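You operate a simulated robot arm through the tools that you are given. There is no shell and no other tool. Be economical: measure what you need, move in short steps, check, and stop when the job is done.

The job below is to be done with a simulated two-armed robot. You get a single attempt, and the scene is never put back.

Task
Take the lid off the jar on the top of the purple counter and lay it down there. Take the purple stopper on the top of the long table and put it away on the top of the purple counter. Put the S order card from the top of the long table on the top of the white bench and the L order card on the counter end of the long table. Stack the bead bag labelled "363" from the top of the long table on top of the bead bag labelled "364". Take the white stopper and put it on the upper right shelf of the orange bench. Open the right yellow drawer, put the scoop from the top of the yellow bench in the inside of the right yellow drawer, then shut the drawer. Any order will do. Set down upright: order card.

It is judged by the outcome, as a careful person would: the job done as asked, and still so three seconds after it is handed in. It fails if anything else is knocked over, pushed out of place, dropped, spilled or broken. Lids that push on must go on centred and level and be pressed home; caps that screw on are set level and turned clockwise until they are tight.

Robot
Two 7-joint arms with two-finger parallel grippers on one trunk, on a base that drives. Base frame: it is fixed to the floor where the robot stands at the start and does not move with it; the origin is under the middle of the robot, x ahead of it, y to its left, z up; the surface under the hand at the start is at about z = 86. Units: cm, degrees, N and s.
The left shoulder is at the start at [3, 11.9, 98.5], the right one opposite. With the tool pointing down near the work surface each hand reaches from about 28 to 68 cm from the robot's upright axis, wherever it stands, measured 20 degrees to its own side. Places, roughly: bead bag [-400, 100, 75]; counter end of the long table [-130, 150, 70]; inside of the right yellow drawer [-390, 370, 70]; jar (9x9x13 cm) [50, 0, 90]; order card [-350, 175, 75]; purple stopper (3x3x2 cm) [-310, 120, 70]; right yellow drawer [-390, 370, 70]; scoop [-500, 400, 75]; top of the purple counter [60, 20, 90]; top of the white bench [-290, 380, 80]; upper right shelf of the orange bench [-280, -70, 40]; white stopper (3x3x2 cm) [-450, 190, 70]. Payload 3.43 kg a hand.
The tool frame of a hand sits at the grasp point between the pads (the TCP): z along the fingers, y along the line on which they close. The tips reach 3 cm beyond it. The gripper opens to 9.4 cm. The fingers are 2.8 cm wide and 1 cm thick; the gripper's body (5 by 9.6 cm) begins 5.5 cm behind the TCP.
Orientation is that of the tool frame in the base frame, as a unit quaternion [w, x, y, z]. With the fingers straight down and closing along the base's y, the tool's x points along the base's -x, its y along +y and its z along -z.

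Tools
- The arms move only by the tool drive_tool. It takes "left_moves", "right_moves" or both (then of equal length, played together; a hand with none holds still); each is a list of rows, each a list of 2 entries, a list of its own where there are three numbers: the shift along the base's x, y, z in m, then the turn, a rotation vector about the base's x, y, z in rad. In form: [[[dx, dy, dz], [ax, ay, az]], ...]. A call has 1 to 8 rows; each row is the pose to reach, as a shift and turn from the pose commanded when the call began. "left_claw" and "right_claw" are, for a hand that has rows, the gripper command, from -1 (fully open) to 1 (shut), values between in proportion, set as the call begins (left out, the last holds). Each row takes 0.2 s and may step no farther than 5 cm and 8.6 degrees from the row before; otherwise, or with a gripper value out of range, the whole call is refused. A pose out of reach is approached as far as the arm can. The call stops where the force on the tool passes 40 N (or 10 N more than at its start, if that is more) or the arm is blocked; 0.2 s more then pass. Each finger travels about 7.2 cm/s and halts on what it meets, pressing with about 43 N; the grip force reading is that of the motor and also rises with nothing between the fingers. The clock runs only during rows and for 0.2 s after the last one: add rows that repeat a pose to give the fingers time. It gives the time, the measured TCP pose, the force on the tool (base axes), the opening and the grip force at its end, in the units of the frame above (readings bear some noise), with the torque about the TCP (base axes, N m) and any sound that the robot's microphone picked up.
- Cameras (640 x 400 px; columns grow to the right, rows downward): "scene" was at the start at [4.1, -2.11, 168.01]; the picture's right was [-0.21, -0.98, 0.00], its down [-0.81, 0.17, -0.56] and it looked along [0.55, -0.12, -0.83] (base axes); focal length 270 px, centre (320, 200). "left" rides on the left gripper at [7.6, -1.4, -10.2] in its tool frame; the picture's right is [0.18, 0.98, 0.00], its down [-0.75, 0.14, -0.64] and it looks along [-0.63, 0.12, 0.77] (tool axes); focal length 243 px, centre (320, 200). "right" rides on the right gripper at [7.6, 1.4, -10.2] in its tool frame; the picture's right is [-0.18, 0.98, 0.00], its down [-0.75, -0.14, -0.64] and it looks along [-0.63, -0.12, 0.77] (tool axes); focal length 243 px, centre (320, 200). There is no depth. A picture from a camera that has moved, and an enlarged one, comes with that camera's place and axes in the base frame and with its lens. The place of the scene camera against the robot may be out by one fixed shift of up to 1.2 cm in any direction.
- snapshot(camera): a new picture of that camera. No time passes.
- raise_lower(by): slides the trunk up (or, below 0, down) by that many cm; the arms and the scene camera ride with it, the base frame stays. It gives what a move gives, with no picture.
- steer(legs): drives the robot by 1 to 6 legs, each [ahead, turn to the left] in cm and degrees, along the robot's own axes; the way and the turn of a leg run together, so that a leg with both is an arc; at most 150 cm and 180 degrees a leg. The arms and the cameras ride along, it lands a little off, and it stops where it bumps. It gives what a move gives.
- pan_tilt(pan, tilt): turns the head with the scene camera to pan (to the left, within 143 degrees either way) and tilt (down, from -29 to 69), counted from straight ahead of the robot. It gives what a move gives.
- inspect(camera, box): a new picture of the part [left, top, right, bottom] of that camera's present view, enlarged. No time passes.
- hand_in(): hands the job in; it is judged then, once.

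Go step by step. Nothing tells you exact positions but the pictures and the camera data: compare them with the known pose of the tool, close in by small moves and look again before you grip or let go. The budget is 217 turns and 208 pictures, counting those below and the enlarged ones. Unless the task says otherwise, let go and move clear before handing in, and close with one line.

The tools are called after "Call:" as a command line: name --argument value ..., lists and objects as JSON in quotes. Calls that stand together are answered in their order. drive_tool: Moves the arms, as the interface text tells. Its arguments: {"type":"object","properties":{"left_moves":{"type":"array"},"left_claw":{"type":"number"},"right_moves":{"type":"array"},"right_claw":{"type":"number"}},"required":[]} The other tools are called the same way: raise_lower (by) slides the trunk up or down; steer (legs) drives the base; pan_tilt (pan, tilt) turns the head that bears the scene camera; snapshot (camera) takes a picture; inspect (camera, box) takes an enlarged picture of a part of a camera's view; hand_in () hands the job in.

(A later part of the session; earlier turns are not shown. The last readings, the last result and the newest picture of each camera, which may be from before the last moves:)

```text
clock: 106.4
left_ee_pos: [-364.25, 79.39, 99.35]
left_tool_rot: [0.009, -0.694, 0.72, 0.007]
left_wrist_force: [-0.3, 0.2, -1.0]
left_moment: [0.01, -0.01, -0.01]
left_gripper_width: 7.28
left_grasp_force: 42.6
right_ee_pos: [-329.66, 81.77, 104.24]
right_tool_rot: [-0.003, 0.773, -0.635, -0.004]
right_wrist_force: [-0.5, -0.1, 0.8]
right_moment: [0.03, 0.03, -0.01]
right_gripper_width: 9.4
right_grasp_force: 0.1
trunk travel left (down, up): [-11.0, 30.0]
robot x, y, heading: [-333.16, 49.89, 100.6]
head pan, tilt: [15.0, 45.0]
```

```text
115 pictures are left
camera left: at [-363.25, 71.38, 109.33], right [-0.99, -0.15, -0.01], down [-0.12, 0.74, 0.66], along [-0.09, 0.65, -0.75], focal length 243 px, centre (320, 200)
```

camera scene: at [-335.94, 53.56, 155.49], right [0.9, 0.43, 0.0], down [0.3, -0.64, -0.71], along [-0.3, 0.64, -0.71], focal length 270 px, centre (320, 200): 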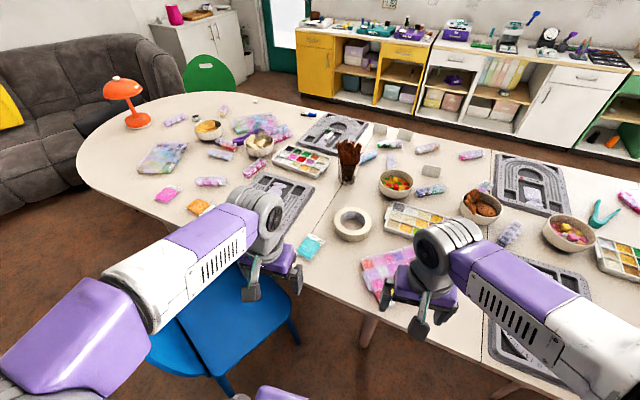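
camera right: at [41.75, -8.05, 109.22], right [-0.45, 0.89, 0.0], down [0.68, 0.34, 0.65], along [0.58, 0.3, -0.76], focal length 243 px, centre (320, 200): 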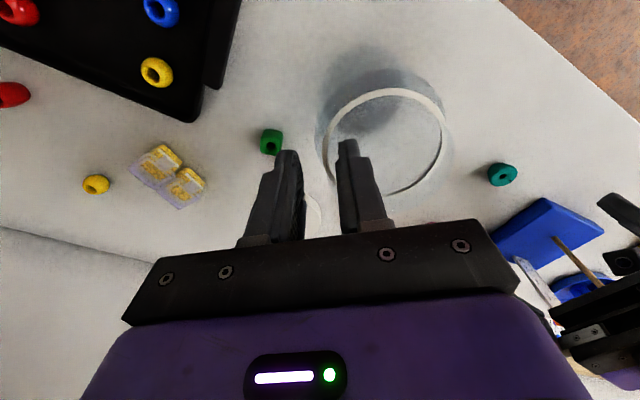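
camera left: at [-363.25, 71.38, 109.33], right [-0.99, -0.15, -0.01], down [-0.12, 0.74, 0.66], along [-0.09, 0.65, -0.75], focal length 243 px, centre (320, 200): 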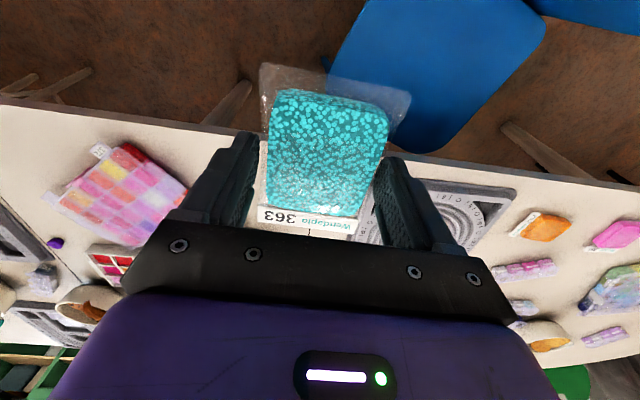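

Bag 363 is held. I back out, pass the chair, and come in at about [-452, 48] to reach the pink bag.

Call:
steer --legs '[[-32, 0], [0, 80]]'

Call:
pan_tilt --pan 0 --tilt 35

Call:
snapshot --camera "scene"

```text
clock: 112.0
left_ee_pos: [-362.15, -6.82, 99.17]
left_tool_rot: [-0.003, 0.994, -0.107, -0.012]
left_wrist_force: [0.3, -0.7, -0.6]
left_moment: [-0.01, 0.0, -0.03]
left_gripper_width: 7.28
left_grasp_force: 42.3
right_ee_pos: [-358.15, 27.75, 104.26]
right_tool_rot: [0.0, 1.0, 0.007, -0.004]
right_wrist_force: [1.3, -0.8, -0.2]
right_moment: [-0.03, 0.01, 0.0]
right_gripper_width: 9.38
right_grasp_force: 0.3
trunk travel left (down, up): [-11.0, 30.0]
robot x, y, heading: [-327.42, 18.73, -179.7]
head pan, tilt: [15.0, 45.0]
```

```text
clock: 112.8
left_ee_pos: [-362.1, -6.84, 99.19]
left_tool_rot: [-0.003, 0.994, -0.107, -0.012]
left_wrist_force: [-0.3, -0.4, -1.0]
left_moment: [0.01, 0.0, 0.0]
left_gripper_width: 7.29
left_grasp_force: 42.6
right_ee_pos: [-358.29, 27.72, 104.36]
right_tool_rot: [0.0, 1.0, 0.006, -0.005]
right_wrist_force: [0.7, -0.1, -0.7]
right_moment: [-0.04, 0.04, -0.03]
right_gripper_width: 9.39
right_grasp_force: 0.0
trunk travel left (down, up): [-11.0, 30.0]
robot x, y, heading: [-327.54, 18.41, -179.8]
head pan, tilt: [0.0, 35.0]
```

```text
114 pictures are left
camera scene: at [-332.99, 17.91, 156.95], right [-0.01, 1.0, 0.0], down [0.57, 0.0, -0.82], along [-0.82, 0.0, -0.57], focal length 270 px, centre (320, 200)
```

scene: 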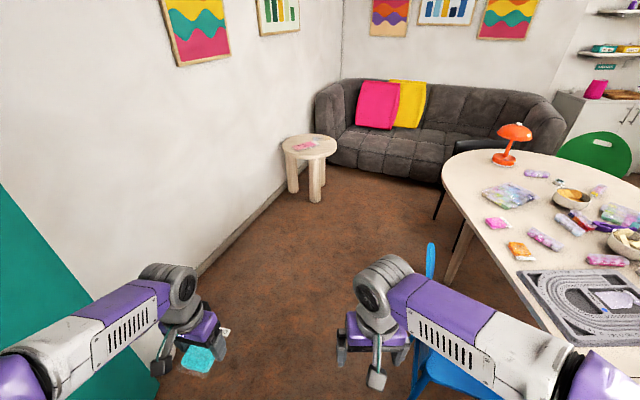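

The way is clear. On past the chair, then face the table.

Call:
steer --legs '[[122, 0], [0, -85], [30, 0], [0, -30]]'

Call:
pan_tilt --pan 5 --tilt 50

Call:
snapshot --camera "scene"

```text
clock: 125.8
left_ee_pos: [-461.5, 88.96, 99.24]
left_tool_rot: [0.012, -0.441, 0.897, 0.004]
left_wrist_force: [-0.2, 0.8, 0.1]
left_moment: [0.0, 0.01, 0.02]
left_gripper_width: 7.29
left_grasp_force: 42.7
right_ee_pos: [-431.98, 70.69, 104.2]
right_tool_rot: [0.003, -0.541, 0.841, 0.003]
right_wrist_force: [0.2, -0.1, -0.7]
right_moment: [0.02, 0.02, 0.0]
right_gripper_width: 9.41
right_grasp_force: 0.1
trunk travel left (down, up): [-11.0, 30.0]
robot x, y, heading: [-453.62, 46.96, 64.9]
head pan, tilt: [0.0, 35.0]
```

```text
clock: 126.5
left_ee_pos: [-461.47, 88.83, 99.3]
left_tool_rot: [0.012, -0.441, 0.897, 0.004]
left_wrist_force: [0.5, -0.2, 0.2]
left_moment: [-0.02, 0.04, -0.01]
left_gripper_width: 7.3
left_grasp_force: 43.5
right_ee_pos: [-432.02, 70.63, 104.32]
right_tool_rot: [0.004, -0.541, 0.841, 0.002]
right_wrist_force: [-1.0, -0.3, -0.2]
right_moment: [0.0, 0.0, 0.02]
right_gripper_width: 9.42
right_grasp_force: 0.1
trunk travel left (down, up): [-11.0, 30.0]
robot x, y, heading: [-453.08, 46.26, 65.1]
head pan, tilt: [5.0, 50.0]
```

```text
113 pictures are left
camera scene: at [-451.96, 50.55, 154.79], right [0.94, -0.34, 0.0], down [-0.26, -0.72, -0.64], along [0.22, 0.6, -0.77], focal length 270 px, centre (320, 200)
```

scene: 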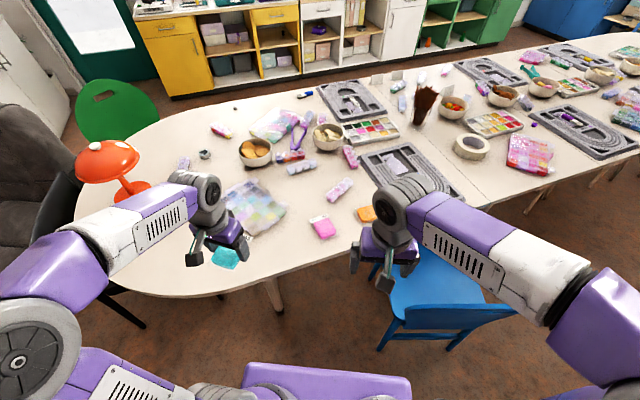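

Call:
inspect --camera "scene" --box '[290, 205, 350, 245]'

Call:
drive_tool --left_moves '[[[0.03, 0.01, 0.0], [0, 0, 0.12]], [[0.06, 0.02, 0], [0, 0, 0.24]], [[0.09, 0.03, -0.0], [0, 0, 0.37]], [[0.12, 0.04, -0.0], [0, 0, 0.5]], [[0.15, 0.06, -0.0], [0, 0, 0.62]], [[0.18, 0.07, -0.0], [0, 0, 0.74]], [[0.18, 0.07, -0.0], [0, 0, 0.74]]]'

Call:
snapshot --camera "left"

```text
10.00 times, centred on (320, 225) of scene
camera zoom: at [-451.96, 50.55, 154.79], right [0.94, -0.34, 0.0], down [-0.26, -0.72, -0.64], along [0.22, 0.6, -0.77], focal length 2698 px, centre (320, -50)
```

zoom: 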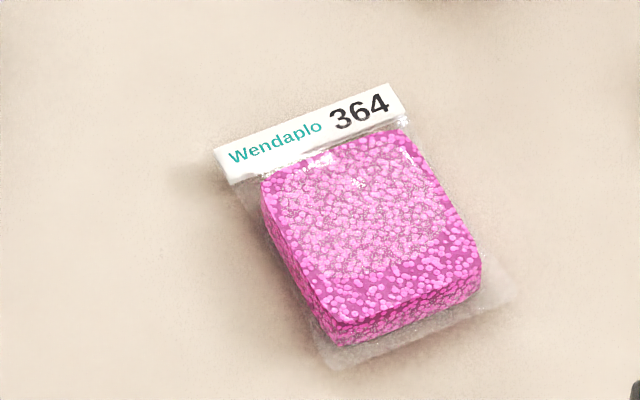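

```text
clock: 128.1
left_ee_pos: [-443.7, 96.01, 99.36]
left_tool_rot: [-0.009, 0.737, -0.676, -0.007]
left_wrist_force: [-0.1, -0.2, -1.6]
left_moment: [-0.01, -0.03, 0.01]
left_gripper_width: 7.27
left_grasp_force: 42.6
right_ee_pos: [-431.98, 70.8, 104.28]
right_tool_rot: [0.003, -0.541, 0.841, 0.001]
right_wrist_force: [-0.7, -0.4, 0.0]
right_moment: [0.01, 0.02, 0.0]
right_gripper_width: 9.41
right_grasp_force: 0.0
trunk travel left (down, up): [-11.0, 30.0]
robot x, y, heading: [-453.63, 46.66, 64.8]
head pan, tilt: [5.0, 50.0]
```

```text
111 pictures are left
camera left: at [-441.69, 88.19, 109.38], right [-0.96, -0.27, -0.01], down [-0.21, 0.72, 0.66], along [-0.17, 0.64, -0.75], focal length 243 px, centre (320, 200)
```

left: 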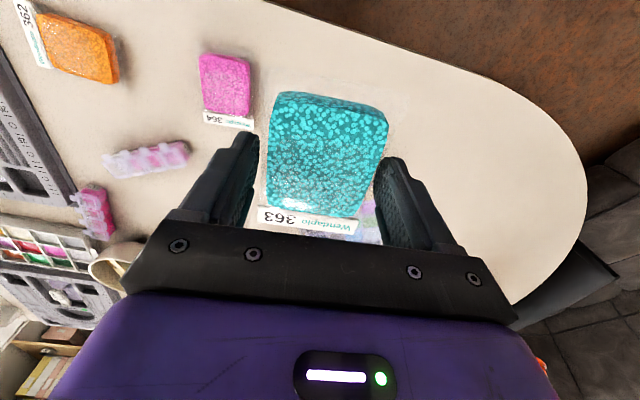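

Both bags line up. I move over the pink bag and go lower.

Call:
drive_tool --left_moves '[[[0.04, 0.015, -0.01], [0, 0, 0]], [[0.08, 0.03, -0.03], [0, 0, 0]], [[0.114, 0.048, -0.05], [0, 0, 0]], [[0.114, 0.048, -0.09], [0, 0, 0]], [[0.114, 0.048, -0.13], [0, 0, 0]], [[0.114, 0.048, -0.155], [0, 0, 0]], [[0.114, 0.048, -0.155], [0, 0, 0]]]'

Call:
snapshot --camera "left"

Call:
inspect --camera "scene" --box '[260, 170, 380, 260]'

```text
clock: 129.7
left_ee_pos: [-432.05, 100.59, 83.75]
left_tool_rot: [-0.01, 0.735, -0.677, -0.008]
left_wrist_force: [0.8, -0.4, -1.0]
left_moment: [0.0, 0.0, 0.01]
left_gripper_width: 7.28
left_grasp_force: 42.5
right_ee_pos: [-431.94, 70.7, 104.2]
right_tool_rot: [0.004, -0.542, 0.841, 0.002]
right_wrist_force: [0.1, 0.1, 0.1]
right_moment: [0.01, 0.01, -0.02]
right_gripper_width: 9.41
right_grasp_force: 0.0
trunk travel left (down, up): [-11.0, 30.0]
robot x, y, heading: [-453.52, 46.75, 64.7]
head pan, tilt: [5.0, 50.0]
```

```text
110 pictures are left
camera left: at [-429.99, 92.89, 93.84], right [-0.96, -0.26, -0.01], down [-0.2, 0.72, 0.66], along [-0.17, 0.64, -0.75], focal length 243 px, centre (320, 200)
```

left: 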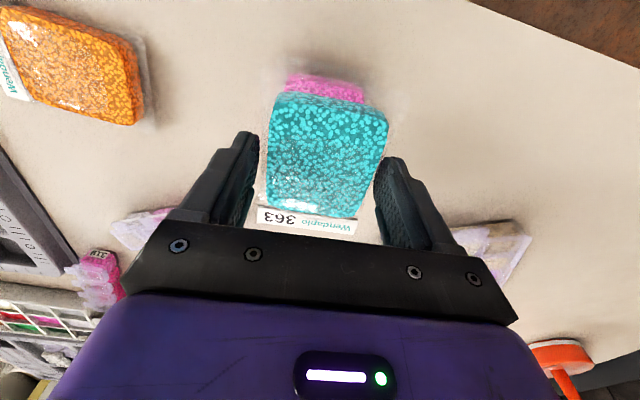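

```text
4.44 times, centred on (320, 215) of scene
camera zoom: at [-451.96, 50.54, 154.79], right [0.94, -0.34, 0.0], down [-0.26, -0.72, -0.64], along [0.22, 0.6, -0.77], focal length 1199 px, centre (320, 133)
```

zoom: 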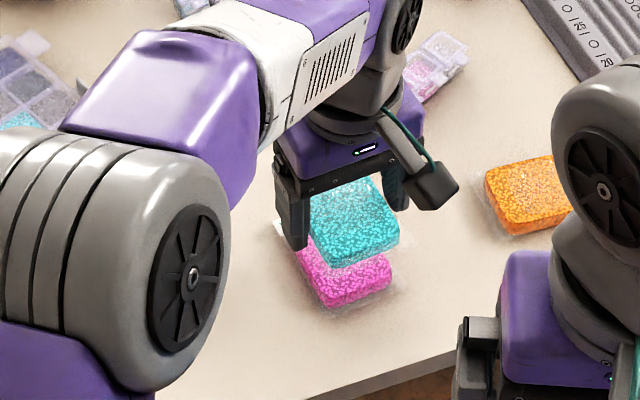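

Aligned over the pink bag. Lower in small steps.

Call:
drive_tool --left_moves '[[[0, 0.002, -0.02], [0, 0, 0]], [[0, 0.002, -0.035], [0, 0, 0]], [[0, 0.002, -0.04], [0, 0, 0]]]'

Call:
snapshot --camera "left"

Call:
inspect --camera "scene" --box '[290, 195, 370, 255]'

```text
clock: 130.5
left_ee_pos: [-432.18, 100.97, 79.74]
left_tool_rot: [-0.01, 0.735, -0.678, -0.008]
left_wrist_force: [-0.5, -0.3, -0.7]
left_moment: [-0.04, -0.02, 0.04]
left_gripper_width: 7.3
left_grasp_force: 43.4
right_ee_pos: [-432.02, 70.61, 104.27]
right_tool_rot: [0.004, -0.541, 0.841, 0.002]
right_wrist_force: [0.5, -0.8, -0.5]
right_moment: [-0.03, 0.0, 0.0]
right_gripper_width: 9.39
right_grasp_force: 0.1
trunk travel left (down, up): [-11.0, 30.0]
robot x, y, heading: [-453.52, 46.59, 65.0]
head pan, tilt: [5.0, 50.0]
```

```text
108 pictures are left
camera left: at [-430.11, 93.14, 89.79], right [-0.96, -0.26, -0.01], down [-0.2, 0.72, 0.66], along [-0.17, 0.64, -0.75], focal length 243 px, centre (320, 200)
```

left: 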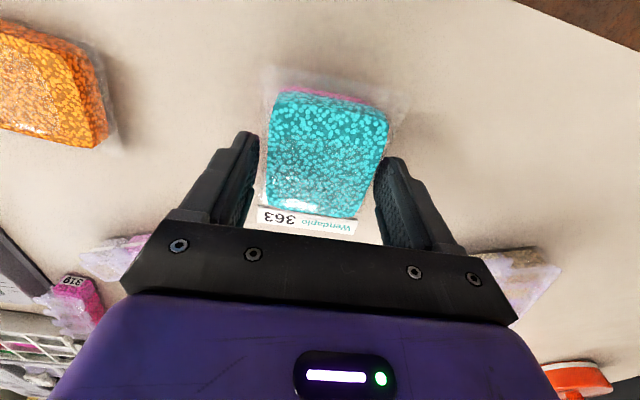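

```text
6.67 times, centred on (330, 225) of scene
camera zoom: at [-451.96, 50.55, 154.78], right [0.94, -0.34, 0.0], down [-0.26, -0.72, -0.64], along [0.22, 0.6, -0.77], focal length 1798 px, centre (253, 33)
```

zoom: 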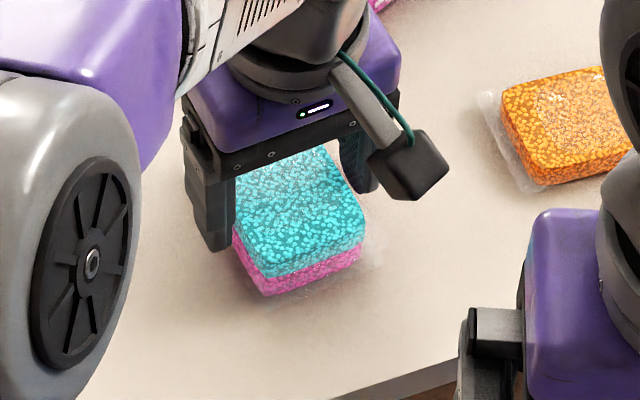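

Call:
drive_tool --left_moves '[[[0, 0, -0.003], [0, 0, 0]], [[0, 0, -0.006], [0, 0, 0]]]'

```text
clock: 131.1
left_ee_pos: [-432.08, 100.91, 79.03]
left_tool_rot: [-0.009, 0.735, -0.678, -0.007]
left_wrist_force: [-0.9, -0.6, 0.5]
left_moment: [0.01, 0.04, -0.02]
left_gripper_width: 7.28
left_grasp_force: 42.6
right_ee_pos: [-431.98, 70.6, 104.45]
right_tool_rot: [0.004, -0.541, 0.841, 0.002]
right_wrist_force: [-0.1, 0.2, -0.4]
right_moment: [0.03, -0.02, 0.02]
right_gripper_width: 9.39
right_grasp_force: 0.0
trunk travel left (down, up): [-11.0, 30.0]
robot x, y, heading: [-453.13, 46.79, 64.9]
head pan, tilt: [5.0, 50.0]
```

Call:
drive_tool --left_moves '[[[0, 0, -0.002], [0, 0, 0]], [[0, 0, -0.004], [0, 0, 0]]]'

Call:
inspect --camera "scene" --box '[290, 195, 370, 255]'

```text
clock: 131.7
left_ee_pos: [-432.0, 100.88, 78.96]
left_tool_rot: [-0.012, 0.736, -0.677, -0.007]
left_wrist_force: [-1.8, -2.2, 17.0]
left_moment: [-0.15, 0.16, 0.01]
left_gripper_width: 7.3
left_grasp_force: 42.7
right_ee_pos: [-432.08, 70.52, 104.25]
right_tool_rot: [0.004, -0.542, 0.84, 0.003]
right_wrist_force: [-0.3, 0.2, 0.1]
right_moment: [0.01, -0.02, 0.01]
right_gripper_width: 9.38
right_grasp_force: 0.1
trunk travel left (down, up): [-11.0, 30.0]
robot x, y, heading: [-453.65, 46.39, 65.2]
head pan, tilt: [5.0, 50.0]
```

```text
6.67 times, centred on (330, 225) of scene
camera zoom: at [-452.05, 50.34, 154.81], right [0.94, -0.34, 0.0], down [-0.26, -0.72, -0.64], along [0.22, 0.6, -0.77], focal length 1798 px, centre (253, 33)
```

zoom: 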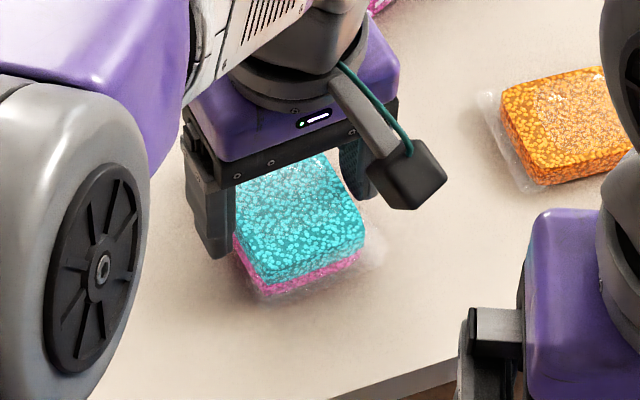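

Contact on the pink bag (17 N). I open and lift straight away.

Call:
drive_tool --left_moves '[[[0, 0, 0.002], [0, 0, 0]], [[0, 0, 0.002], [0, 0, 0]], [[0, 0, 0.002], [0, 0, 0]], [[0, 0, 0.04], [0, 0, 0]], [[0, 0, 0.08], [0, 0, 0]], [[0, 0, 0.12], [0, 0, 0]], [[0, -0.04, 0.15], [0, 0, 0]], [[0, -0.08, 0.17], [0, 0, 0]]]' --left_claw -1

Call:
drive_tool --left_moves '[[[-0.02, -0.03, 0.02], [0, 0, -0.14]], [[-0.04, -0.05, 0.03], [0, 0, -0.28]], [[-0.06, -0.07, 0.04], [0, 0, -0.42]], [[-0.08, -0.09, 0.05], [0, 0, -0.48]]]'

Call:
snapshot --camera "scene"

```text
clock: 133.5
left_ee_pos: [-431.97, 92.76, 95.84]
left_tool_rot: [-0.01, 0.735, -0.677, -0.008]
left_wrist_force: [0.2, -0.1, -0.1]
left_moment: [-0.03, 0.01, 0.0]
left_gripper_width: 9.42
left_grasp_force: 0.1
right_ee_pos: [-432.04, 70.65, 104.38]
right_tool_rot: [0.005, -0.541, 0.841, 0.003]
right_wrist_force: [-0.1, 0.4, -0.1]
right_moment: [-0.01, -0.01, 0.02]
right_gripper_width: 9.41
right_grasp_force: 0.1
trunk travel left (down, up): [-11.0, 30.0]
robot x, y, heading: [-453.75, 46.54, 64.9]
head pan, tilt: [5.0, 50.0]
```

```text
clock: 134.5
left_ee_pos: [-440.05, 83.86, 100.71]
left_tool_rot: [0.011, -0.553, 0.833, 0.005]
left_wrist_force: [-0.4, 0.6, -0.5]
left_moment: [-0.07, 0.0, 0.02]
left_gripper_width: 9.4
left_grasp_force: 0.1
right_ee_pos: [-431.94, 70.75, 104.27]
right_tool_rot: [0.004, -0.541, 0.841, 0.003]
right_wrist_force: [-0.5, -0.6, 0.3]
right_moment: [0.0, 0.0, -0.01]
right_gripper_width: 9.43
right_grasp_force: 0.1
trunk travel left (down, up): [-11.0, 30.0]
robot x, y, heading: [-453.43, 47.01, 64.9]
head pan, tilt: [5.0, 50.0]
```

```text
105 pictures are left
camera scene: at [-452.03, 50.5, 154.79], right [0.94, -0.34, 0.0], down [-0.26, -0.72, -0.64], along [0.22, 0.6, -0.77], focal length 270 px, centre (320, 200)
```

scene: 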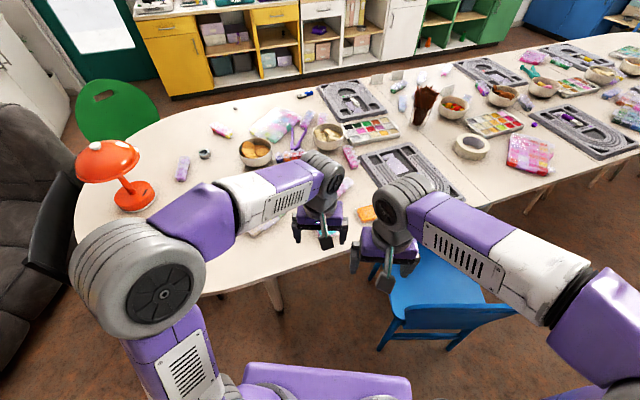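

Bag 363 is released on 364. Next the purple stopper: I back out and drive round the chair to about [-314, 62].

Call:
steer --legs '[[-30, 0], [0, -65]]'

Call:
pan_tilt --pan 60 --tilt 35

Call:
snapshot --camera "scene"

```text
clock: 139.5
left_ee_pos: [-426.84, 22.64, 100.59]
left_tool_rot: [0.011, -0.018, 1.0, -0.001]
left_wrist_force: [-0.3, -0.6, 0.6]
left_moment: [-0.03, 0.03, 0.03]
left_gripper_width: 9.4
left_grasp_force: 0.1
right_ee_pos: [-435.36, 9.67, 104.24]
right_tool_rot: [0.004, -0.003, 1.0, 0.0]
right_wrist_force: [-1.1, -0.5, -0.3]
right_moment: [-0.01, 0.03, -0.01]
right_gripper_width: 9.42
right_grasp_force: 0.0
trunk travel left (down, up): [-11.0, 30.0]
robot x, y, heading: [-466.54, 19.06, -0.3]
head pan, tilt: [5.0, 50.0]
```

```text
clock: 140.7
left_ee_pos: [-426.82, 22.56, 100.71]
left_tool_rot: [0.012, -0.018, 1.0, -0.001]
left_wrist_force: [0.0, 0.0, 0.6]
left_moment: [-0.03, 0.02, 0.0]
left_gripper_width: 9.39
left_grasp_force: 0.0
right_ee_pos: [-435.49, 9.82, 104.33]
right_tool_rot: [0.005, -0.003, 1.0, 0.0]
right_wrist_force: [-1.2, -0.3, 0.7]
right_moment: [-0.04, -0.01, 0.0]
right_gripper_width: 9.39
right_grasp_force: 0.1
trunk travel left (down, up): [-11.0, 30.0]
robot x, y, heading: [-466.36, 19.24, -0.2]
head pan, tilt: [60.0, 35.0]
```

```text
104 pictures are left
camera scene: at [-464.75, 26.09, 156.96], right [0.86, -0.5, 0.0], down [-0.29, -0.5, -0.82], along [0.41, 0.71, -0.57], focal length 270 px, centre (320, 200)
```

scene: 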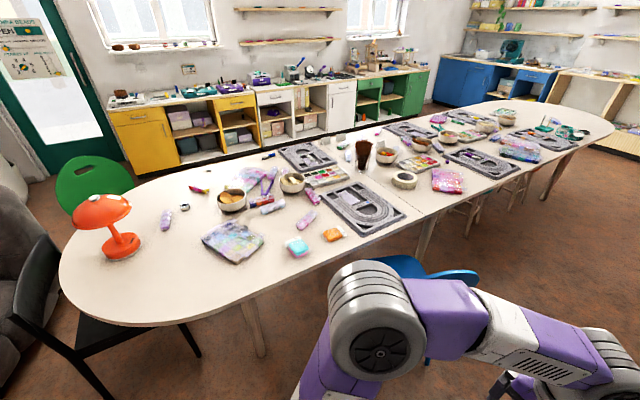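

The stack sits well. I drive on to the purple stopper.

Call:
steer --legs '[[148, 0], [0, 90], [42, 0]]'

Call:
pan_tilt --pan 0 --tilt 50

Call:
snapshot --camera "scene"

```text
clock: 154.1
left_ee_pos: [-319.51, 101.2, 100.72]
left_tool_rot: [-0.011, 0.719, -0.695, -0.008]
left_wrist_force: [-0.1, -0.8, 0.1]
left_moment: [0.02, 0.01, -0.01]
left_gripper_width: 9.42
left_grasp_force: 0.1
right_ee_pos: [-306.43, 92.5, 104.24]
right_tool_rot: [-0.003, 0.707, -0.707, -0.003]
right_wrist_force: [0.9, 0.2, -0.6]
right_moment: [0.03, -0.01, 0.02]
right_gripper_width: 9.41
right_grasp_force: 0.0
trunk travel left (down, up): [-11.0, 30.0]
robot x, y, heading: [-315.89, 61.47, 89.8]
head pan, tilt: [60.0, 35.0]
```

```text
clock: 155.4
left_ee_pos: [-319.39, 101.0, 100.79]
left_tool_rot: [-0.011, 0.719, -0.695, -0.007]
left_wrist_force: [0.7, -0.3, 0.7]
left_moment: [-0.01, 0.0, -0.01]
left_gripper_width: 9.38
left_grasp_force: 0.1
right_ee_pos: [-306.54, 92.45, 104.21]
right_tool_rot: [0.003, -0.707, 0.707, 0.003]
right_wrist_force: [-0.2, 0.2, 0.5]
right_moment: [0.01, 0.0, -0.04]
right_gripper_width: 9.41
right_grasp_force: 0.1
trunk travel left (down, up): [-11.0, 30.0]
robot x, y, heading: [-316.1, 61.81, 89.7]
head pan, tilt: [0.0, 50.0]
```

```text
103 pictures are left
camera scene: at [-315.87, 65.69, 154.79], right [1.0, -0.01, 0.0], down [0.0, -0.77, -0.64], along [0.0, 0.64, -0.77], focal length 270 px, centre (320, 200)
```

scene: 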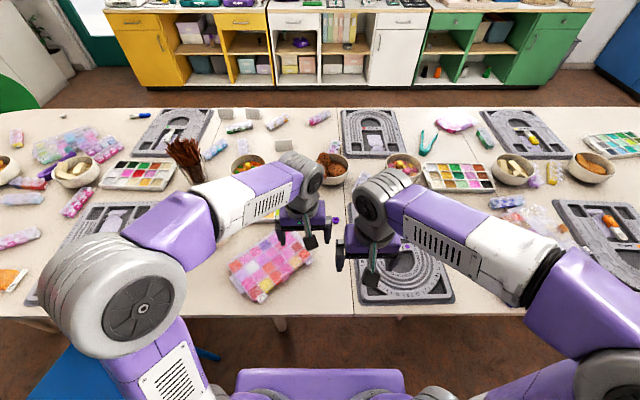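

The stopper is near [-311.3, 122.5]. I move the left hand aside and bring the right hand above it.

Call:
drive_tool --left_moves '[[[-0.04, -0.02, 0.01], [0, 0, 0]], [[-0.08, -0.04, 0.01], [0, 0, 0]], [[-0.1, -0.08, 0.02], [0, 0, 0]], [[-0.1, -0.1, 0.03], [0, 0, 0]], [[-0.1, -0.1, 0.03], [0, 0, 0]], [[-0.1, -0.1, 0.03], [0, 0, 0]], [[-0.1, -0.1, 0.03], [0, 0, 0]]]' --right_moves '[[[0, 0, 0], [0, 0, 0]], [[0, 0.04, 0], [0, 0, 0]], [[-0.01, 0.08, 0], [0, 0, 0]], [[-0.02, 0.12, -0.02], [0, 0, 0]], [[-0.03, 0.16, -0.04], [0, 0, 0]], [[-0.04, 0.2, -0.06], [0, 0, 0]], [[-0.045, 0.235, -0.09], [0, 0, 0]]]'

Call:
snapshot --camera "right"

```text
clock: 157.0
left_ee_pos: [-329.59, 91.05, 103.6]
left_tool_rot: [-0.01, 0.718, -0.696, -0.006]
left_wrist_force: [1.1, 0.0, 1.4]
left_moment: [-0.01, 0.02, -0.03]
left_gripper_width: 9.39
left_grasp_force: 0.1
right_ee_pos: [-310.95, 115.97, 95.38]
right_tool_rot: [-0.002, 0.708, -0.707, -0.003]
right_wrist_force: [-0.9, -0.6, 0.8]
right_moment: [-0.02, -0.04, -0.01]
right_gripper_width: 9.41
right_grasp_force: 0.0
trunk travel left (down, up): [-11.0, 30.0]
robot x, y, heading: [-316.25, 61.61, 89.7]
head pan, tilt: [0.0, 50.0]
```

```text
102 pictures are left
camera right: at [-312.37, 108.28, 105.45], right [-0.98, 0.18, 0.0], down [0.14, 0.75, 0.65], along [0.12, 0.64, -0.76], focal length 243 px, centre (320, 200)
```

right: 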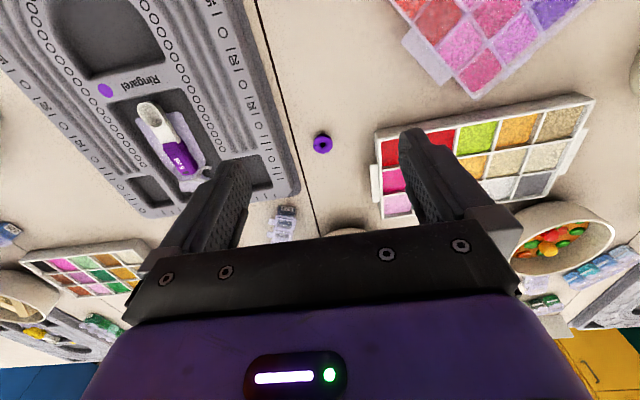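

Call:
drive_tool --right_moves '[[[0.006, 0.035, -0.01], [0, 0, 0]], [[0.012, 0.078, -0.03], [0, 0, 0]], [[0.012, 0.078, -0.07], [0, 0, 0]], [[0.012, 0.078, -0.11], [0, 0, 0]], [[0.012, 0.078, -0.145], [0, 0, 0]], [[0.012, 0.078, -0.145], [0, 0, 0]]]' --right_claw -0.06

Call:
snapshot --camera "right"

```text
clock: 158.4
left_ee_pos: [-329.63, 91.17, 103.61]
left_tool_rot: [-0.01, 0.719, -0.695, -0.007]
left_wrist_force: [0.0, -0.4, -0.3]
left_moment: [0.02, 0.01, 0.03]
left_gripper_width: 9.4
left_grasp_force: 0.1
right_ee_pos: [-309.63, 123.85, 80.85]
right_tool_rot: [-0.003, 0.708, -0.707, -0.003]
right_wrist_force: [-0.2, -1.3, 0.6]
right_moment: [-0.02, -0.01, -0.01]
right_gripper_width: 4.97
right_grasp_force: 0.1
trunk travel left (down, up): [-11.0, 30.0]
robot x, y, heading: [-316.23, 61.83, 89.5]
head pan, tilt: [0.0, 50.0]
```

```text
101 pictures are left
camera right: at [-311.05, 116.13, 91.07], right [-0.98, 0.18, 0.0], down [0.14, 0.75, 0.65], along [0.12, 0.64, -0.76], focal length 243 px, centre (320, 200)
```

right: 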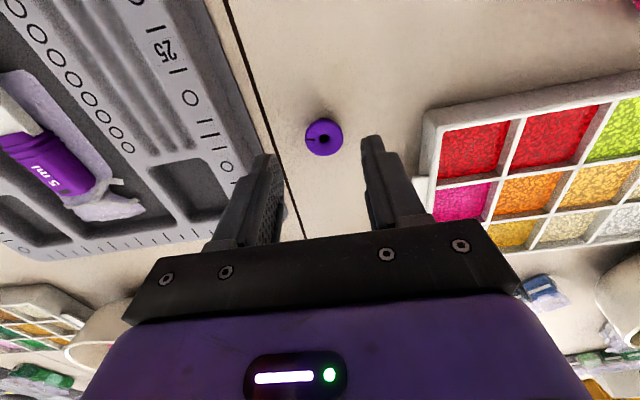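

Call:
drive_tool --right_moves '[[[-0.001, 0, -0.018], [0, 0, 0]], [[-0.001, 0, -0.033], [0, 0, 0]], [[-0.001, 0, -0.033], [0, 0, 0]]]'

Call:
drive_tool --right_moves '[[[0, 0, 0], [0, 0, 0]], [[0, 0, 0], [0, 0, 0]], [[0, 0, 0], [0, 0, 0]]]' --right_claw 1

Call:
snapshot --camera "right"

```text
clock: 159.2
left_ee_pos: [-329.45, 90.97, 103.63]
left_tool_rot: [-0.009, 0.718, -0.696, -0.007]
left_wrist_force: [-0.3, -0.5, -0.3]
left_moment: [-0.01, -0.01, -0.01]
left_gripper_width: 9.37
left_grasp_force: 0.1
right_ee_pos: [-309.87, 123.74, 77.43]
right_tool_rot: [-0.003, 0.708, -0.706, -0.003]
right_wrist_force: [0.0, 0.4, 0.4]
right_moment: [0.01, 0.01, 0.01]
right_gripper_width: 4.98
right_grasp_force: 0.2
trunk travel left (down, up): [-11.0, 30.0]
robot x, y, heading: [-316.24, 61.76, 89.9]
head pan, tilt: [0.0, 50.0]
```

```text
clock: 160.0
left_ee_pos: [-329.55, 91.12, 103.63]
left_tool_rot: [-0.01, 0.719, -0.695, -0.008]
left_wrist_force: [-0.1, -0.3, 0.2]
left_moment: [0.05, 0.0, -0.02]
left_gripper_width: 9.4
left_grasp_force: 0.1
right_ee_pos: [-309.88, 123.76, 77.53]
right_tool_rot: [-0.003, 0.708, -0.707, -0.002]
right_wrist_force: [0.2, -0.6, 0.3]
right_moment: [0.02, -0.01, -0.02]
right_gripper_width: 2.43
right_grasp_force: 43.1
trunk travel left (down, up): [-11.0, 30.0]
robot x, y, heading: [-315.92, 61.42, 89.4]
head pan, tilt: [0.0, 50.0]
```

```text
100 pictures are left
camera right: at [-311.27, 116.04, 87.75], right [-0.98, 0.18, 0.0], down [0.14, 0.75, 0.65], along [0.12, 0.64, -0.76], focal length 243 px, centre (320, 200)
```

right: 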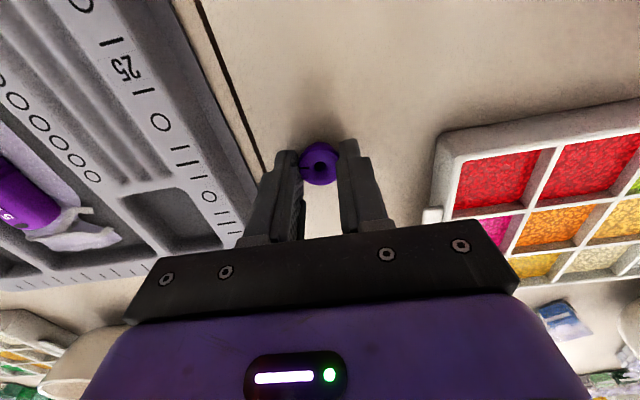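

The stopper is held (2.4 cm). I lift it, draw back, and drive to the purple counter to put it away.

Call:
drive_tool --right_moves '[[[0, 0, 0.04], [0, 0, 0]], [[0, 0, 0.09], [0, 0, 0]], [[0, 0, 0.14], [0, 0, 0]], [[0, -0.04, 0.17], [0, 0, 0]], [[0.01, -0.08, 0.2], [0, 0, 0]], [[0.02, -0.12, 0.22], [0, 0, 0]], [[0.03, -0.16, 0.24], [0, 0, 0]], [[0.04, -0.2, 0.26], [0, 0, 0]]]'

Call:
drive_tool --right_moves '[[[0.01, -0.04, 0.01], [0, 0, 0]], [[0.02, -0.08, 0.01], [0, 0, 0]], [[0.02, -0.11, 0.01], [0, 0, 0]]]'

Call:
steer --legs '[[-45, 0], [0, -90], [140, 0], [120, 0]]'

Call:
pan_tilt --pan 0 --tilt 35

Call:
snapshot --camera "scene"

```text
refused: row 5 steps farther than a row can; nothing moved
```

```text
clock: 160.8
left_ee_pos: [-329.59, 91.07, 103.62]
left_tool_rot: [-0.01, 0.719, -0.695, -0.007]
left_wrist_force: [0.4, -0.2, -0.4]
left_moment: [-0.01, 0.01, 0.02]
left_gripper_width: 9.42
left_grasp_force: 0.0
right_ee_pos: [-307.93, 112.68, 78.6]
right_tool_rot: [-0.004, 0.708, -0.706, -0.004]
right_wrist_force: [0.4, -0.4, -0.5]
right_moment: [-0.01, 0.0, -0.01]
right_gripper_width: 2.44
right_grasp_force: 43.0
trunk travel left (down, up): [-11.0, 30.0]
robot x, y, heading: [-316.18, 61.52, 89.3]
head pan, tilt: [0.0, 50.0]
```

```text
clock: 179.6
left_ee_pos: [-25.94, 37.94, 103.63]
left_tool_rot: [0.013, -0.039, 0.999, -0.002]
left_wrist_force: [0.3, -0.1, 0.3]
left_moment: [0.0, -0.02, 0.02]
left_gripper_width: 9.38
left_grasp_force: 0.0
right_ee_pos: [-3.3, 17.36, 78.54]
right_tool_rot: [0.005, -0.023, 1.0, -0.001]
right_wrist_force: [-0.9, 0.4, 0.2]
right_moment: [-0.01, 0.01, 0.01]
right_gripper_width: 2.25
right_grasp_force: 43.2
trunk travel left (down, up): [-11.0, 30.0]
robot x, y, heading: [-54.87, 23.34, 2.3]
head pan, tilt: [0.0, 50.0]
```

```text
clock: 180.4
left_ee_pos: [-25.96, 38.0, 103.64]
left_tool_rot: [0.012, -0.038, 0.999, -0.001]
left_wrist_force: [0.7, -0.5, 0.3]
left_moment: [-0.02, 0.01, 0.03]
left_gripper_width: 9.37
left_grasp_force: 0.1
right_ee_pos: [-3.41, 17.45, 78.56]
right_tool_rot: [0.004, -0.022, 1.0, 0.0]
right_wrist_force: [-0.4, 0.9, 0.2]
right_moment: [0.0, 0.01, 0.02]
right_gripper_width: 2.29
right_grasp_force: 43.2
trunk travel left (down, up): [-11.0, 30.0]
robot x, y, heading: [-54.61, 23.12, 2.2]
head pan, tilt: [0.0, 35.0]
```

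```text
99 pictures are left
camera scene: at [-48.87, 22.82, 156.95], right [0.04, -1.0, 0.0], down [-0.57, -0.02, -0.82], along [0.82, 0.03, -0.57], focal length 270 px, centre (320, 200)
```

scene: 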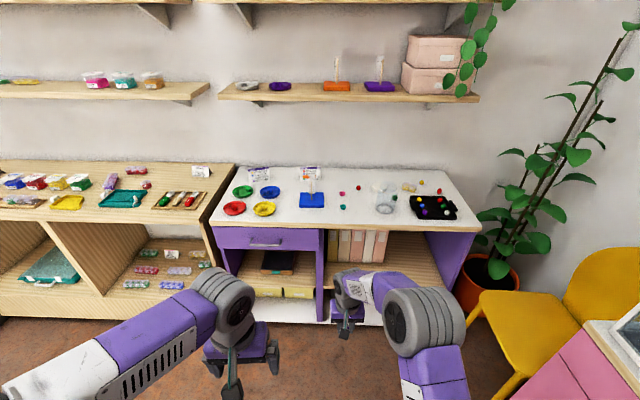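

One command was refused, so the hand drove off low; it seems to have passed between the things with no force. I raise trunk and hand now and check the grip and that spot.

Call:
raise_lower --by 14

Call:
drive_tool --right_moves '[[[-0.03, 0, 0.03], [0, 0, 0]], [[-0.06, 0, 0.06], [0, 0, 0]], [[-0.09, 0, 0.09], [0, 0, 0]], [[-0.12, -0.02, 0.12], [0, 0, 0]], [[-0.15, -0.04, 0.15], [0, 0, 0]], [[-0.17, -0.06, 0.18], [0, 0, 0]], [[-0.18, -0.08, 0.2], [0, 0, 0]]]'

Call:
snapshot --camera "right"

```text
clock: 182.1
left_ee_pos: [-26.0, 38.06, 117.61]
left_tool_rot: [0.012, -0.039, 0.999, -0.001]
left_wrist_force: [1.0, 0.4, 0.6]
left_moment: [0.01, -0.01, 0.01]
left_gripper_width: 9.42
left_grasp_force: 0.0
right_ee_pos: [-3.4, 17.31, 92.55]
right_tool_rot: [0.004, -0.023, 1.0, 0.001]
right_wrist_force: [-0.7, 0.6, 0.5]
right_moment: [0.02, 0.01, -0.02]
right_gripper_width: 2.28
right_grasp_force: 43.6
trunk travel left (down, up): [-25.0, 16.0]
robot x, y, heading: [-55.11, 22.97, 1.9]
head pan, tilt: [0.0, 35.0]
```

```text
clock: 183.7
left_ee_pos: [-26.05, 38.07, 117.54]
left_tool_rot: [0.011, -0.038, 0.999, -0.002]
left_wrist_force: [0.3, -0.2, 0.3]
left_moment: [-0.01, -0.01, -0.01]
left_gripper_width: 9.41
left_grasp_force: 0.0
right_ee_pos: [-21.38, 9.07, 112.69]
right_tool_rot: [0.004, -0.023, 1.0, 0.0]
right_wrist_force: [-0.7, 0.4, 0.0]
right_moment: [-0.02, -0.01, -0.03]
right_gripper_width: 2.26
right_grasp_force: 43.1
trunk travel left (down, up): [-25.0, 16.0]
robot x, y, heading: [-54.98, 23.46, 2.1]
head pan, tilt: [0.0, 35.0]
```

```text
98 pictures are left
camera right: at [-29.25, 10.21, 122.84], right [0.14, 0.99, 0.0], down [0.75, -0.11, 0.65], along [0.64, -0.09, -0.76], focal length 243 px, centre (320, 200)
```

right: 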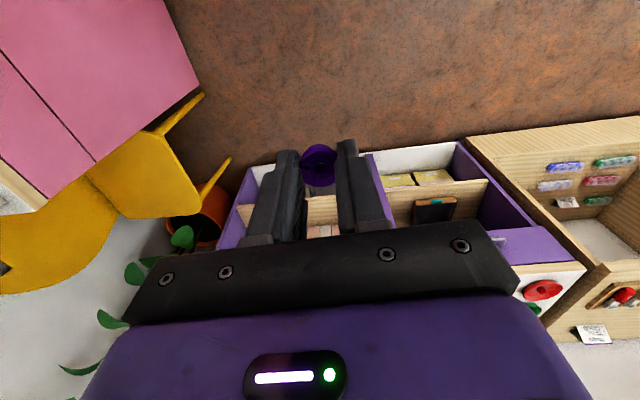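

Call:
inspect --camera "right" --box '[270, 130, 370, 200]'

Call:
steer --legs '[[0, -22], [57, 0], [0, 21]]'

Call:
pan_tilt --pan 5 --tilt 56

Call:
snapshot --camera "scene"

```text
5.71 times, centred on (320, 165) of right
camera zoom: at [-29.25, 10.21, 122.84], right [0.14, 0.99, 0.0], down [0.75, -0.11, 0.65], along [0.64, -0.09, -0.76], focal length 1386 px, centre (320, 400)
```

zoom: 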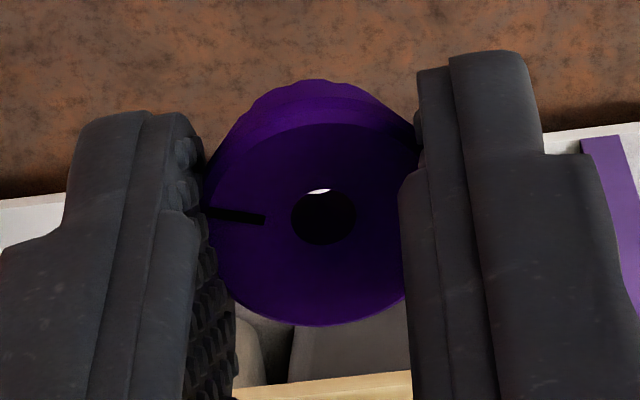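

```text
clock: 189.2
left_ee_pos: [27.76, 18.04, 117.65]
left_tool_rot: [0.012, -0.029, 0.999, -0.002]
left_wrist_force: [-0.4, 0.5, 0.0]
left_moment: [0.01, -0.01, 0.01]
left_gripper_width: 9.39
left_grasp_force: 0.0
right_ee_pos: [31.86, -10.88, 112.59]
right_tool_rot: [0.005, -0.014, 1.0, 0.0]
right_wrist_force: [-0.1, 0.9, 0.5]
right_moment: [0.03, 0.01, 0.02]
right_gripper_width: 2.17
right_grasp_force: 43.5
trunk travel left (down, up): [-25.0, 16.0]
robot x, y, heading: [-1.48, 3.97, 1.2]
head pan, tilt: [0.0, 35.0]
```

```text
clock: 190.0
left_ee_pos: [27.91, 18.02, 117.57]
left_tool_rot: [0.012, -0.029, 0.999, -0.003]
left_wrist_force: [0.0, -0.4, -0.4]
left_moment: [-0.02, -0.03, -0.01]
left_gripper_width: 9.41
left_grasp_force: 0.1
right_ee_pos: [31.77, -10.93, 112.5]
right_tool_rot: [0.005, -0.014, 1.0, 0.0]
right_wrist_force: [-0.1, 0.3, -1.2]
right_moment: [0.01, 0.0, -0.04]
right_gripper_width: 2.17
right_grasp_force: 43.4
trunk travel left (down, up): [-25.0, 16.0]
robot x, y, heading: [-1.53, 3.88, 1.0]
head pan, tilt: [5.0, 56.0]
```

```text
96 pictures are left
camera scene: at [2.87, 3.84, 168.01], right [0.11, -0.99, 0.0], down [-0.82, -0.09, -0.56], along [0.56, 0.06, -0.83], focal length 270 px, centre (320, 200)
```

scene: 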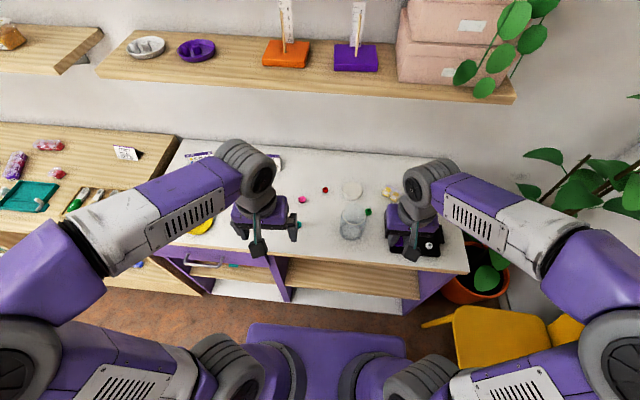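

The tapered stopper is slowly creeping in the pads, so I set it down soon: target [40, 5], a free patch near the front of the counter.

Call:
drive_tool --right_moves '[[[0.02, 0.04, -0.01], [0, 0, 0]], [[0.04, 0.08, -0.02], [0, 0, 0]], [[0.06, 0.12, -0.03], [0, 0, 0]], [[0.082, 0.159, -0.04], [0, 0, 0]], [[0.082, 0.159, -0.085], [0, 0, 0]], [[0.082, 0.159, -0.13], [0, 0, 0]], [[0.082, 0.159, -0.175], [0, 0, 0]], [[0.082, 0.159, -0.205], [0, 0, 0]]]'

Call:
snapshot --camera "right"

```text
clock: 191.8
left_ee_pos: [27.72, 18.1, 117.67]
left_tool_rot: [0.013, -0.03, 0.999, -0.003]
left_wrist_force: [0.2, 0.4, 0.0]
left_moment: [-0.01, -0.01, -0.03]
left_gripper_width: 9.38
left_grasp_force: 0.1
right_ee_pos: [40.12, 5.29, 91.98]
right_tool_rot: [0.004, -0.015, 1.0, 0.0]
right_wrist_force: [0.3, 0.9, 0.1]
right_moment: [-0.02, -0.02, 0.01]
right_gripper_width: 2.15
right_grasp_force: 43.0
trunk travel left (down, up): [-25.0, 16.0]
robot x, y, heading: [-1.45, 3.89, 0.8]
head pan, tilt: [5.0, 56.0]
```

```text
95 pictures are left
camera right: at [32.42, 6.45, 102.12], right [0.16, 0.99, 0.0], down [0.75, -0.12, 0.65], along [0.64, -0.1, -0.76], focal length 243 px, centre (320, 200)
```

right: 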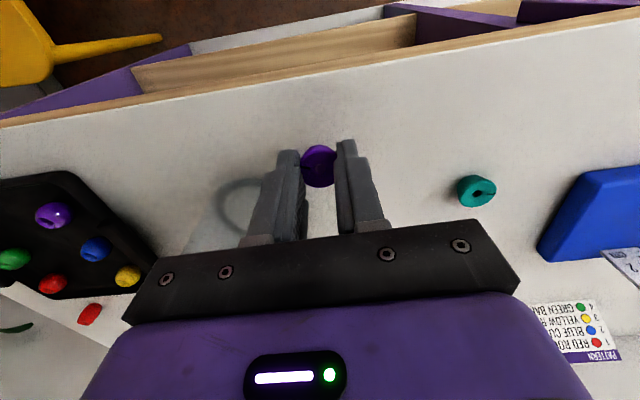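

Call:
drive_tool --right_moves '[[[0, 0, -0.008], [0, 0, 0]], [[0, 0, -0.012], [0, 0, 0]], [[0, 0, -0.016], [0, 0, 0]]]'

Call:
inspect --camera "right" --box '[260, 120, 380, 200]'

```text
clock: 192.6
left_ee_pos: [27.76, 18.1, 117.65]
left_tool_rot: [0.012, -0.029, 1.0, -0.002]
left_wrist_force: [-0.6, 0.2, 0.0]
left_moment: [0.01, 0.0, 0.01]
left_gripper_width: 9.39
left_grasp_force: 0.1
right_ee_pos: [40.07, 5.07, 90.43]
right_tool_rot: [0.004, -0.015, 1.0, -0.001]
right_wrist_force: [0.3, -0.2, 0.4]
right_moment: [-0.02, 0.02, 0.01]
right_gripper_width: 2.15
right_grasp_force: 42.3
trunk travel left (down, up): [-25.0, 16.0]
robot x, y, heading: [-1.34, 3.51, 0.9]
head pan, tilt: [5.0, 56.0]
```

```text
5.00 times, centred on (320, 160) of right
camera zoom: at [32.29, 6.3, 100.63], right [0.15, 0.99, 0.0], down [0.75, -0.12, 0.65], along [0.64, -0.1, -0.76], focal length 1213 px, centre (320, 400)
```

zoom: 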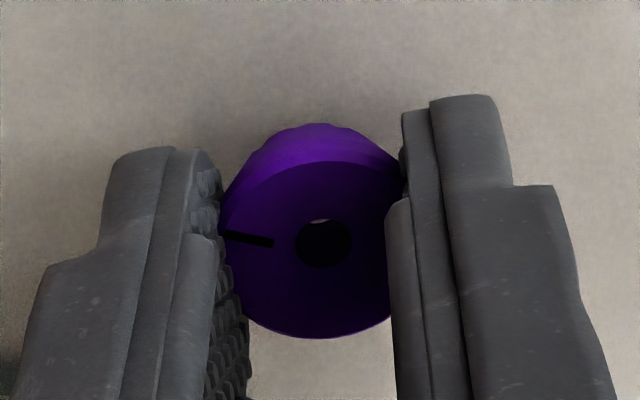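

Call:
drive_tool --right_moves '[[[0, 0, -0.004], [0, 0, 0]], [[0, 0, -0.007], [0, 0, 0]], [[0, 0, -0.01], [0, 0, 0]]]'

```text
clock: 193.4
left_ee_pos: [27.68, 18.05, 117.67]
left_tool_rot: [0.013, -0.031, 0.999, -0.001]
left_wrist_force: [0.6, -0.3, 0.0]
left_moment: [-0.01, 0.02, 0.01]
left_gripper_width: 9.41
left_grasp_force: 0.1
right_ee_pos: [39.97, 5.07, 89.65]
right_tool_rot: [0.005, -0.014, 1.0, 0.001]
right_wrist_force: [-0.4, -0.4, 6.6]
right_moment: [-0.01, 0.01, 0.01]
right_gripper_width: 2.16
right_grasp_force: 43.0
trunk travel left (down, up): [-25.0, 16.0]
robot x, y, heading: [-1.61, 3.93, 0.8]
head pan, tilt: [5.0, 56.0]
```

Contact. I open and rise.

Call:
drive_tool --right_moves '[[[0, 0, 0.001], [0, 0, 0]], [[0, 0, 0.001], [0, 0, 0]], [[0, 0, 0.03], [0, 0, 0]], [[0, 0, 0.08], [0, 0, 0]], [[0, 0, 0.13], [0, 0, 0]], [[-0.03, -0.03, 0.16], [0, 0, 0]], [[-0.06, -0.06, 0.18], [0, 0, 0]], [[-0.09, -0.09, 0.2], [0, 0, 0]]]' --right_claw 0.2

Call:
inspect --camera "scene" --box '[240, 150, 440, 290]'

```text
refused: row 6 steps farther than a row can; nothing moved
```

```text
2.86 times, centred on (340, 220) of scene
camera zoom: at [2.77, 3.82, 168.02], right [0.11, -0.99, 0.0], down [-0.82, -0.09, -0.56], along [0.56, 0.06, -0.83], focal length 771 px, centre (263, 143)
```

zoom: 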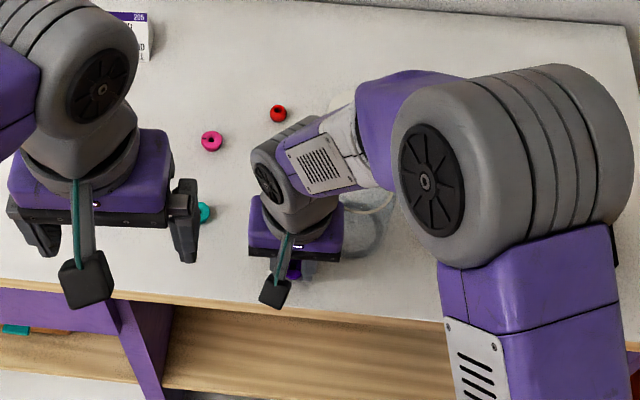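

Call:
drive_tool --right_moves '[[[0, 0, 0.001], [0, 0, 0]], [[0, 0, 0.001], [0, 0, 0]], [[0, 0, 0.04], [0, 0, 0]], [[0, 0, 0.085], [0, 0, 0]], [[0, 0, 0.13], [0, 0, 0]], [[-0.02, -0.03, 0.15], [0, 0, 0]], [[-0.04, -0.06, 0.17], [0, 0, 0]], [[-0.06, -0.09, 0.19], [0, 0, 0]]]' --right_claw 0.2

Call:
drive_tool --right_moves '[[[-0.02, -0.03, 0.02], [0, 0, 0]], [[-0.03, -0.06, 0.04], [0, 0, 0]]]' --right_claw -1

Call:
inspect --camera "scene" --box '[240, 150, 440, 290]'

```text
clock: 195.2
left_ee_pos: [27.57, 17.95, 117.59]
left_tool_rot: [0.013, -0.029, 0.999, -0.001]
left_wrist_force: [-0.3, 0.0, -0.1]
left_moment: [0.02, -0.02, -0.03]
left_gripper_width: 9.42
left_grasp_force: 0.2
right_ee_pos: [33.7, -4.0, 108.47]
right_tool_rot: [0.006, -0.015, 1.0, 0.001]
right_wrist_force: [-0.9, -0.2, -0.9]
right_moment: [0.01, 0.0, -0.01]
right_gripper_width: 3.76
right_grasp_force: 0.1
trunk travel left (down, up): [-25.0, 16.0]
robot x, y, heading: [-1.33, 4.11, 1.2]
head pan, tilt: [5.0, 56.0]
```

```text
clock: 195.8
left_ee_pos: [27.75, 17.93, 117.55]
left_tool_rot: [0.012, -0.029, 0.999, -0.003]
left_wrist_force: [-0.6, 0.0, 0.2]
left_moment: [-0.01, 0.01, 0.0]
left_gripper_width: 9.4
left_grasp_force: 0.0
right_ee_pos: [30.84, -10.2, 112.52]
right_tool_rot: [0.004, -0.015, 1.0, 0.0]
right_wrist_force: [0.9, -0.3, 0.0]
right_moment: [-0.05, 0.0, -0.02]
right_gripper_width: 9.41
right_grasp_force: 0.2
trunk travel left (down, up): [-25.0, 16.0]
robot x, y, heading: [-1.14, 3.65, 0.8]
head pan, tilt: [5.0, 56.0]
```

```text
2.86 times, centred on (340, 220) of scene
camera zoom: at [2.87, 3.84, 168.01], right [0.11, -0.99, 0.0], down [-0.82, -0.09, -0.56], along [0.56, 0.06, -0.83], focal length 771 px, centre (263, 143)
```

zoom: 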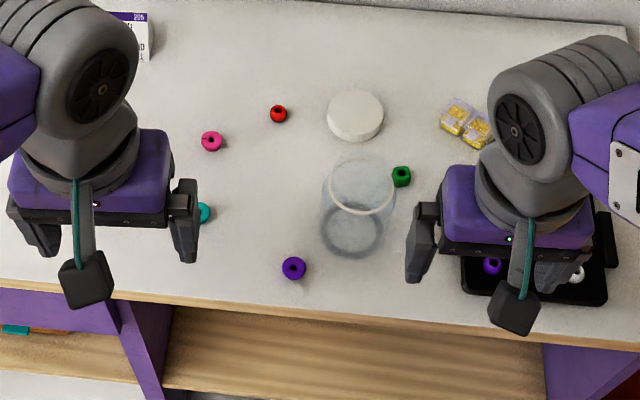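

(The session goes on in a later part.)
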